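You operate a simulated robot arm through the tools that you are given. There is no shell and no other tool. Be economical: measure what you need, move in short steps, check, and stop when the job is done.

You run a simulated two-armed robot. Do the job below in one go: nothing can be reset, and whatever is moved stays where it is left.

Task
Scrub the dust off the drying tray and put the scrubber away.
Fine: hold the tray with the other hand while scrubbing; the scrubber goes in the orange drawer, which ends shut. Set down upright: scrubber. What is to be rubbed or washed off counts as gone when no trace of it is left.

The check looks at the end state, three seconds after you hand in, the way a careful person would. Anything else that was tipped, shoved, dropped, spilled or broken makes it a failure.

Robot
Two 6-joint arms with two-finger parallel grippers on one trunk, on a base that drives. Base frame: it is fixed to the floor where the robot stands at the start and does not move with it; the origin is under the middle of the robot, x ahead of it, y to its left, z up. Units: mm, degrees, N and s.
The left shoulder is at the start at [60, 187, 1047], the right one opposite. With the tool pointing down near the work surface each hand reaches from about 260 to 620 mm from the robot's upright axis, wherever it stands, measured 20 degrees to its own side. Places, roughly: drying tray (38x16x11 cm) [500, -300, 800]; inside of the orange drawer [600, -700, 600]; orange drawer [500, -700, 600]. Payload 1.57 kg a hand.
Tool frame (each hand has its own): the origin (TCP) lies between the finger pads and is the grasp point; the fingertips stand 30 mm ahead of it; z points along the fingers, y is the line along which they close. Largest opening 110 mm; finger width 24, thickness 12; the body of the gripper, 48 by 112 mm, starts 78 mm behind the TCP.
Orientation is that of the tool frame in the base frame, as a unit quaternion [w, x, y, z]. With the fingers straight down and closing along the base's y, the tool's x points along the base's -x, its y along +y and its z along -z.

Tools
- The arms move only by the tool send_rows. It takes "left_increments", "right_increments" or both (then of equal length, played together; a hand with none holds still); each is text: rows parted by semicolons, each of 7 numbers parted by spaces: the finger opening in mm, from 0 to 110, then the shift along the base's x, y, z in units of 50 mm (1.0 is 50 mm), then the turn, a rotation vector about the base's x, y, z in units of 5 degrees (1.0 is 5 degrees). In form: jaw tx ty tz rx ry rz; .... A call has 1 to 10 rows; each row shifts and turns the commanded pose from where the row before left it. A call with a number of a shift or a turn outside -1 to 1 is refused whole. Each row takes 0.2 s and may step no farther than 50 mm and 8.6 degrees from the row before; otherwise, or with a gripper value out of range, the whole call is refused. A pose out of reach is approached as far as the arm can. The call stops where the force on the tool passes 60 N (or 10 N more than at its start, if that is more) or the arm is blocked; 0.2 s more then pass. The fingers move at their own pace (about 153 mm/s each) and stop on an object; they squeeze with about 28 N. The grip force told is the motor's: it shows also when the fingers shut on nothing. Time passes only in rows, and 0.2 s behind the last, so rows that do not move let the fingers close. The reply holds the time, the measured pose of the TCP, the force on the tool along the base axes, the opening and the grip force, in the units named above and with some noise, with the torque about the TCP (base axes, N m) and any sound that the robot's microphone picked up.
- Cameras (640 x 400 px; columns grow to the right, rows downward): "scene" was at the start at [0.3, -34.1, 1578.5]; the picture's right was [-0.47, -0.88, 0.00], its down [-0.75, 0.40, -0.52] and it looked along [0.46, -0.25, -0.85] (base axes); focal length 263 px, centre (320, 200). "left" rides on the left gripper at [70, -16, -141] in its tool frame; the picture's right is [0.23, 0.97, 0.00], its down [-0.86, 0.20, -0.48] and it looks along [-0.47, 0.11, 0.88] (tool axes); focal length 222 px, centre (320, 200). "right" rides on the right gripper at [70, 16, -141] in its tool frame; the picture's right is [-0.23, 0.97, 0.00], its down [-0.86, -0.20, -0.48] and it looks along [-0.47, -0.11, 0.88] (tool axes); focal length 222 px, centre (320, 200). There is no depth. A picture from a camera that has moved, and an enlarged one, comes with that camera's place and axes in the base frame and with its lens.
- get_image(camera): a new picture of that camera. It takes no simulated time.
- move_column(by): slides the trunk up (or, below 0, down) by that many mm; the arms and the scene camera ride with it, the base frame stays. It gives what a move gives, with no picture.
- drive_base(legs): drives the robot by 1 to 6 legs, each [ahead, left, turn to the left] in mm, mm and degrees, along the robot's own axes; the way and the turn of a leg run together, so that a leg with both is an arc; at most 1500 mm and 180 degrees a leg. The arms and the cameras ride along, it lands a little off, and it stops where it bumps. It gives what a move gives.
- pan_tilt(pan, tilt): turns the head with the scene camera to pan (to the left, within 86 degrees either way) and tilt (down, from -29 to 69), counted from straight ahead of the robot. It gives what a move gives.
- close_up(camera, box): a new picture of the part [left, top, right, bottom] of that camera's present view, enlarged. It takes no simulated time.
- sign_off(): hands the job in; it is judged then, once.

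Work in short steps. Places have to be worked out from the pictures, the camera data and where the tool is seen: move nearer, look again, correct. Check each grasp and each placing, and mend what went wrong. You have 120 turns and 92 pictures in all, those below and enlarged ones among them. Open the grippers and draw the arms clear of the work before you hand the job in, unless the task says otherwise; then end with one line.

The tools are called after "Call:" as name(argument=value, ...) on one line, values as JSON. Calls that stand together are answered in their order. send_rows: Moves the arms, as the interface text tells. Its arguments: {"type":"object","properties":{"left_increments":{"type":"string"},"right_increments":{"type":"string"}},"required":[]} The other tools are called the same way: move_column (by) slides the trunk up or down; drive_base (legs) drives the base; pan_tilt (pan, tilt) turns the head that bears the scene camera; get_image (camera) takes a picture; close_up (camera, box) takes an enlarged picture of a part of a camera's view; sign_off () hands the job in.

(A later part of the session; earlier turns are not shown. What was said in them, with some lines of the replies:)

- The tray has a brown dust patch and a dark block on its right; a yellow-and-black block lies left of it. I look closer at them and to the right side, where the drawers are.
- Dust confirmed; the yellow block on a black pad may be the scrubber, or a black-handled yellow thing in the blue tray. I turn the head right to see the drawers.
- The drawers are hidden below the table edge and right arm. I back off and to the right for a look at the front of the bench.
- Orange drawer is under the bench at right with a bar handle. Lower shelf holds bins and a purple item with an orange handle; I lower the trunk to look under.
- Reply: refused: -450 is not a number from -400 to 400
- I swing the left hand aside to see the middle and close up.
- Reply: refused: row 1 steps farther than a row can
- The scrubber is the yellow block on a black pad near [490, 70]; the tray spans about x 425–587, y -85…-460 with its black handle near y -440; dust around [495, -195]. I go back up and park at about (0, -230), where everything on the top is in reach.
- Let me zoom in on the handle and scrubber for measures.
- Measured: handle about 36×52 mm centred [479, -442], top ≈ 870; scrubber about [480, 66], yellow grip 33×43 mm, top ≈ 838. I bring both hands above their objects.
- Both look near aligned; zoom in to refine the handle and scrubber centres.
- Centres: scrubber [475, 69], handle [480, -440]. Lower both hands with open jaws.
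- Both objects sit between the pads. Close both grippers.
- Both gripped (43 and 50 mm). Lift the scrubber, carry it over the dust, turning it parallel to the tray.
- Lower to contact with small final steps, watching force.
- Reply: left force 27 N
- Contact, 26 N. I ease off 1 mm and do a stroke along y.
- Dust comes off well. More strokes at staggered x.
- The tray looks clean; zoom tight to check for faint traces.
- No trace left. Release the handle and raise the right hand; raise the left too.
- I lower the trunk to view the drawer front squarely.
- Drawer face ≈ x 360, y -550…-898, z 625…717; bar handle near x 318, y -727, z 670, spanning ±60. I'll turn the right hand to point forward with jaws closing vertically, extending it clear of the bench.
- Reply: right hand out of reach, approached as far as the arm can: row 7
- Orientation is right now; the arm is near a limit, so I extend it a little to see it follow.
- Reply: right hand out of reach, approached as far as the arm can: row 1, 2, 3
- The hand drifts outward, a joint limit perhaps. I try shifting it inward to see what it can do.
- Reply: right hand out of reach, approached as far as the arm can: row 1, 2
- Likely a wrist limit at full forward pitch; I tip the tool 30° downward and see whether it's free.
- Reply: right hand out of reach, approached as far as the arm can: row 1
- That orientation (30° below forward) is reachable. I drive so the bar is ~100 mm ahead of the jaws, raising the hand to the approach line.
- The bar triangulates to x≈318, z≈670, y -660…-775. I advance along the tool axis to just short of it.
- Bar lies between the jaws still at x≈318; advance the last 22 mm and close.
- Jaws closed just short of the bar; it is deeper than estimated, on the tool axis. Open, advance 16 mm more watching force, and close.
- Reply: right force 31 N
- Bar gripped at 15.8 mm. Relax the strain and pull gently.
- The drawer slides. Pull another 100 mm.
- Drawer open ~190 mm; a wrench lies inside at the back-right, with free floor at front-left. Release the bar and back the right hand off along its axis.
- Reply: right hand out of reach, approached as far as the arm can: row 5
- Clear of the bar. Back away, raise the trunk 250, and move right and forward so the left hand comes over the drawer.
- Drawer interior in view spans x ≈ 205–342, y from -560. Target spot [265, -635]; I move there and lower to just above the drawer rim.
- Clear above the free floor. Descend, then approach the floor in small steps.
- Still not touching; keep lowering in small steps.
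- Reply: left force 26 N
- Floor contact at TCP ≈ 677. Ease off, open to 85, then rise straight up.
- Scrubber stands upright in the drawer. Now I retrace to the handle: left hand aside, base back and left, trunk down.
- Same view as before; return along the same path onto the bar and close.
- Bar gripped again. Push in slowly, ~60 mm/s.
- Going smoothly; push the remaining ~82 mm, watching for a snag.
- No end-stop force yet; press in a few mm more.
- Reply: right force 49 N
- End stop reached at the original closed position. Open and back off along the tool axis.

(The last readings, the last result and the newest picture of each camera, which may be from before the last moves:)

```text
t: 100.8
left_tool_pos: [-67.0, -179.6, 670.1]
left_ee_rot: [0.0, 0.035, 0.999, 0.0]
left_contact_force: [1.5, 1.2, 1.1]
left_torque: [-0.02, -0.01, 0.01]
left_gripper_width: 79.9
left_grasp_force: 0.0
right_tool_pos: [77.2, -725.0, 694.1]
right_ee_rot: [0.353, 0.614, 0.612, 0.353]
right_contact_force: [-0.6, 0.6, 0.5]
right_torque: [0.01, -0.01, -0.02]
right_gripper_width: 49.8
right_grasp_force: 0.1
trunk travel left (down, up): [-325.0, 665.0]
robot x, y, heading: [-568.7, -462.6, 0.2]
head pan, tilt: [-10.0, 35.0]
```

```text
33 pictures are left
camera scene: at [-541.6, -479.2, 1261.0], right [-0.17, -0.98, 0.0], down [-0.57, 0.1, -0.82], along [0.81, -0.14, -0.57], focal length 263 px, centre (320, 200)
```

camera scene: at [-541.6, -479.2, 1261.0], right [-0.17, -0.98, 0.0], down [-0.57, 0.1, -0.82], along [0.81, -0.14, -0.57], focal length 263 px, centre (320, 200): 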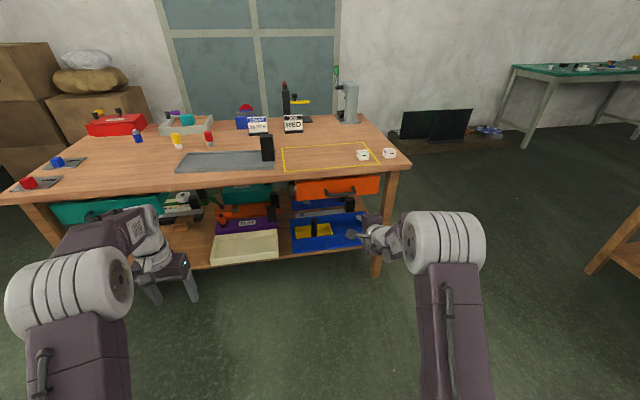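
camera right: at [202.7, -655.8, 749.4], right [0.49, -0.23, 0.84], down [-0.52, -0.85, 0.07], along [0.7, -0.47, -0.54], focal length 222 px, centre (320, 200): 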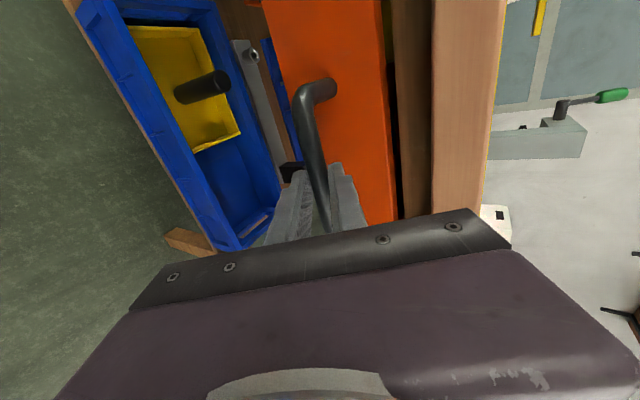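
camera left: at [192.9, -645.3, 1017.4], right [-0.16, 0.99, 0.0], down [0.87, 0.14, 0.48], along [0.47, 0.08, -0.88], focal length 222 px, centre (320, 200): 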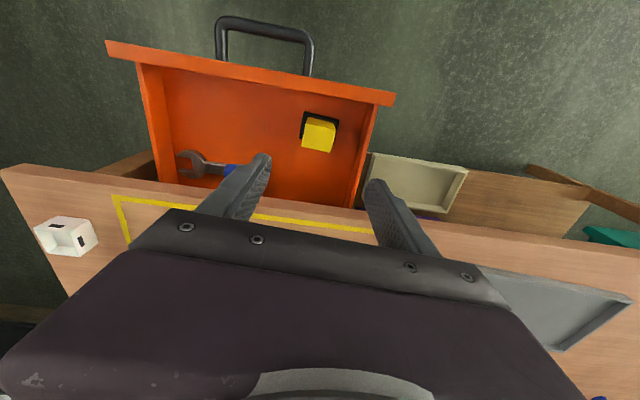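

Call:
close_up(camera="scene", box=[160, 130, 400, 280])

Call:
get_image(camera="right")

```text
2.67 times, centred on (280, 205) of scene
camera zoom: at [-541.6, -479.2, 1261.0], right [-0.17, -0.98, 0.0], down [-0.57, 0.1, -0.82], along [0.81, -0.14, -0.57], focal length 700 px, centre (427, 187)
```

zoom: 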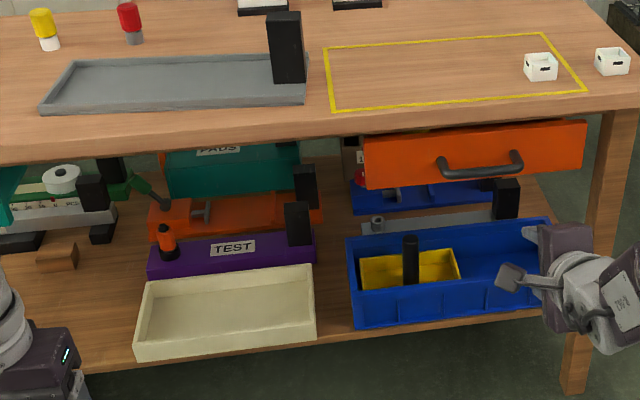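

```text
31 pictures are left
camera right: at [-35.4, -655.9, 779.1], right [0.49, -0.23, 0.84], down [-0.52, -0.85, 0.07], along [0.7, -0.47, -0.53], focal length 222 px, centre (320, 200)
```

right: 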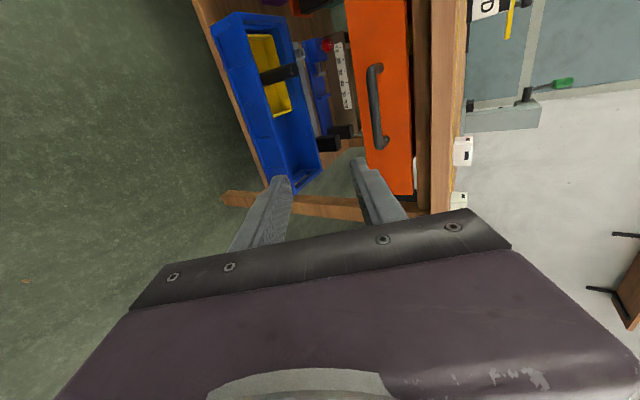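

Everything stands as it was, the drawer front is back at x ≈ 357 as at the start, and the tray is clean. Open both grippers fully, clear of everything.

Call:
send_rows(left_increments="110 0 0 0 0 0 0;110 0 0 0 0 0 0", right_increments="110 0 0 0 0 0 0;110 0 0 0 0 0 0")

Call:
close_up(camera="scene", box=[170, 135, 290, 210])

```text
t: 101.4
left_tool_pos: [-66.9, -179.8, 671.1]
left_ee_rot: [0.001, 0.035, 0.999, 0.0]
left_contact_force: [0.3, -0.3, -0.1]
left_torque: [0.0, 0.02, 0.03]
left_gripper_width: 109.9
left_grasp_force: 0.0
right_tool_pos: [76.6, -725.1, 692.8]
right_ee_rot: [0.353, 0.614, 0.611, 0.354]
right_contact_force: [0.1, -0.5, -0.2]
right_torque: [0.01, 0.0, 0.0]
right_gripper_width: 109.8
right_grasp_force: 0.1
trunk travel left (down, up): [-325.0, 665.0]
robot x, y, heading: [-566.1, -461.1, 0.1]
head pan, tilt: [-10.0, 35.0]
```

```text
5.33 times, centred on (230, 172) of scene
camera zoom: at [-541.7, -479.3, 1261.0], right [-0.17, -0.98, 0.0], down [-0.56, 0.1, -0.82], along [0.81, -0.14, -0.57], focal length 1401 px, centre (800, 347)
```

zoom: 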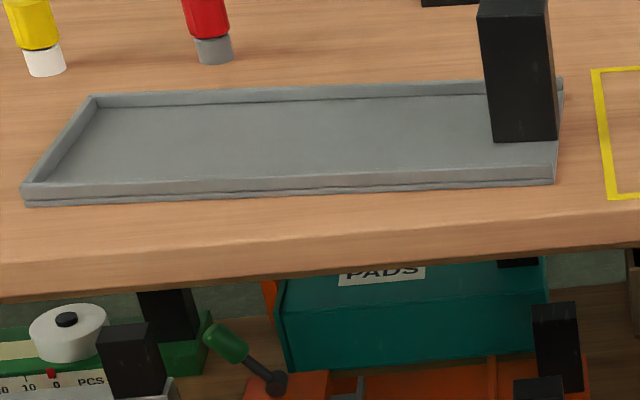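

The tray is clean, the scrubber is in the shut orange drawer, and the arms are clear: handing in.

Call:
sign_off()

```text
The job is handed in.
```

The drying tray shows no trace of dust, and I held it by its handle while scrubbing. The scrubber was standing upright in the orange drawer when I began sliding it shut. The drawer is now closed.
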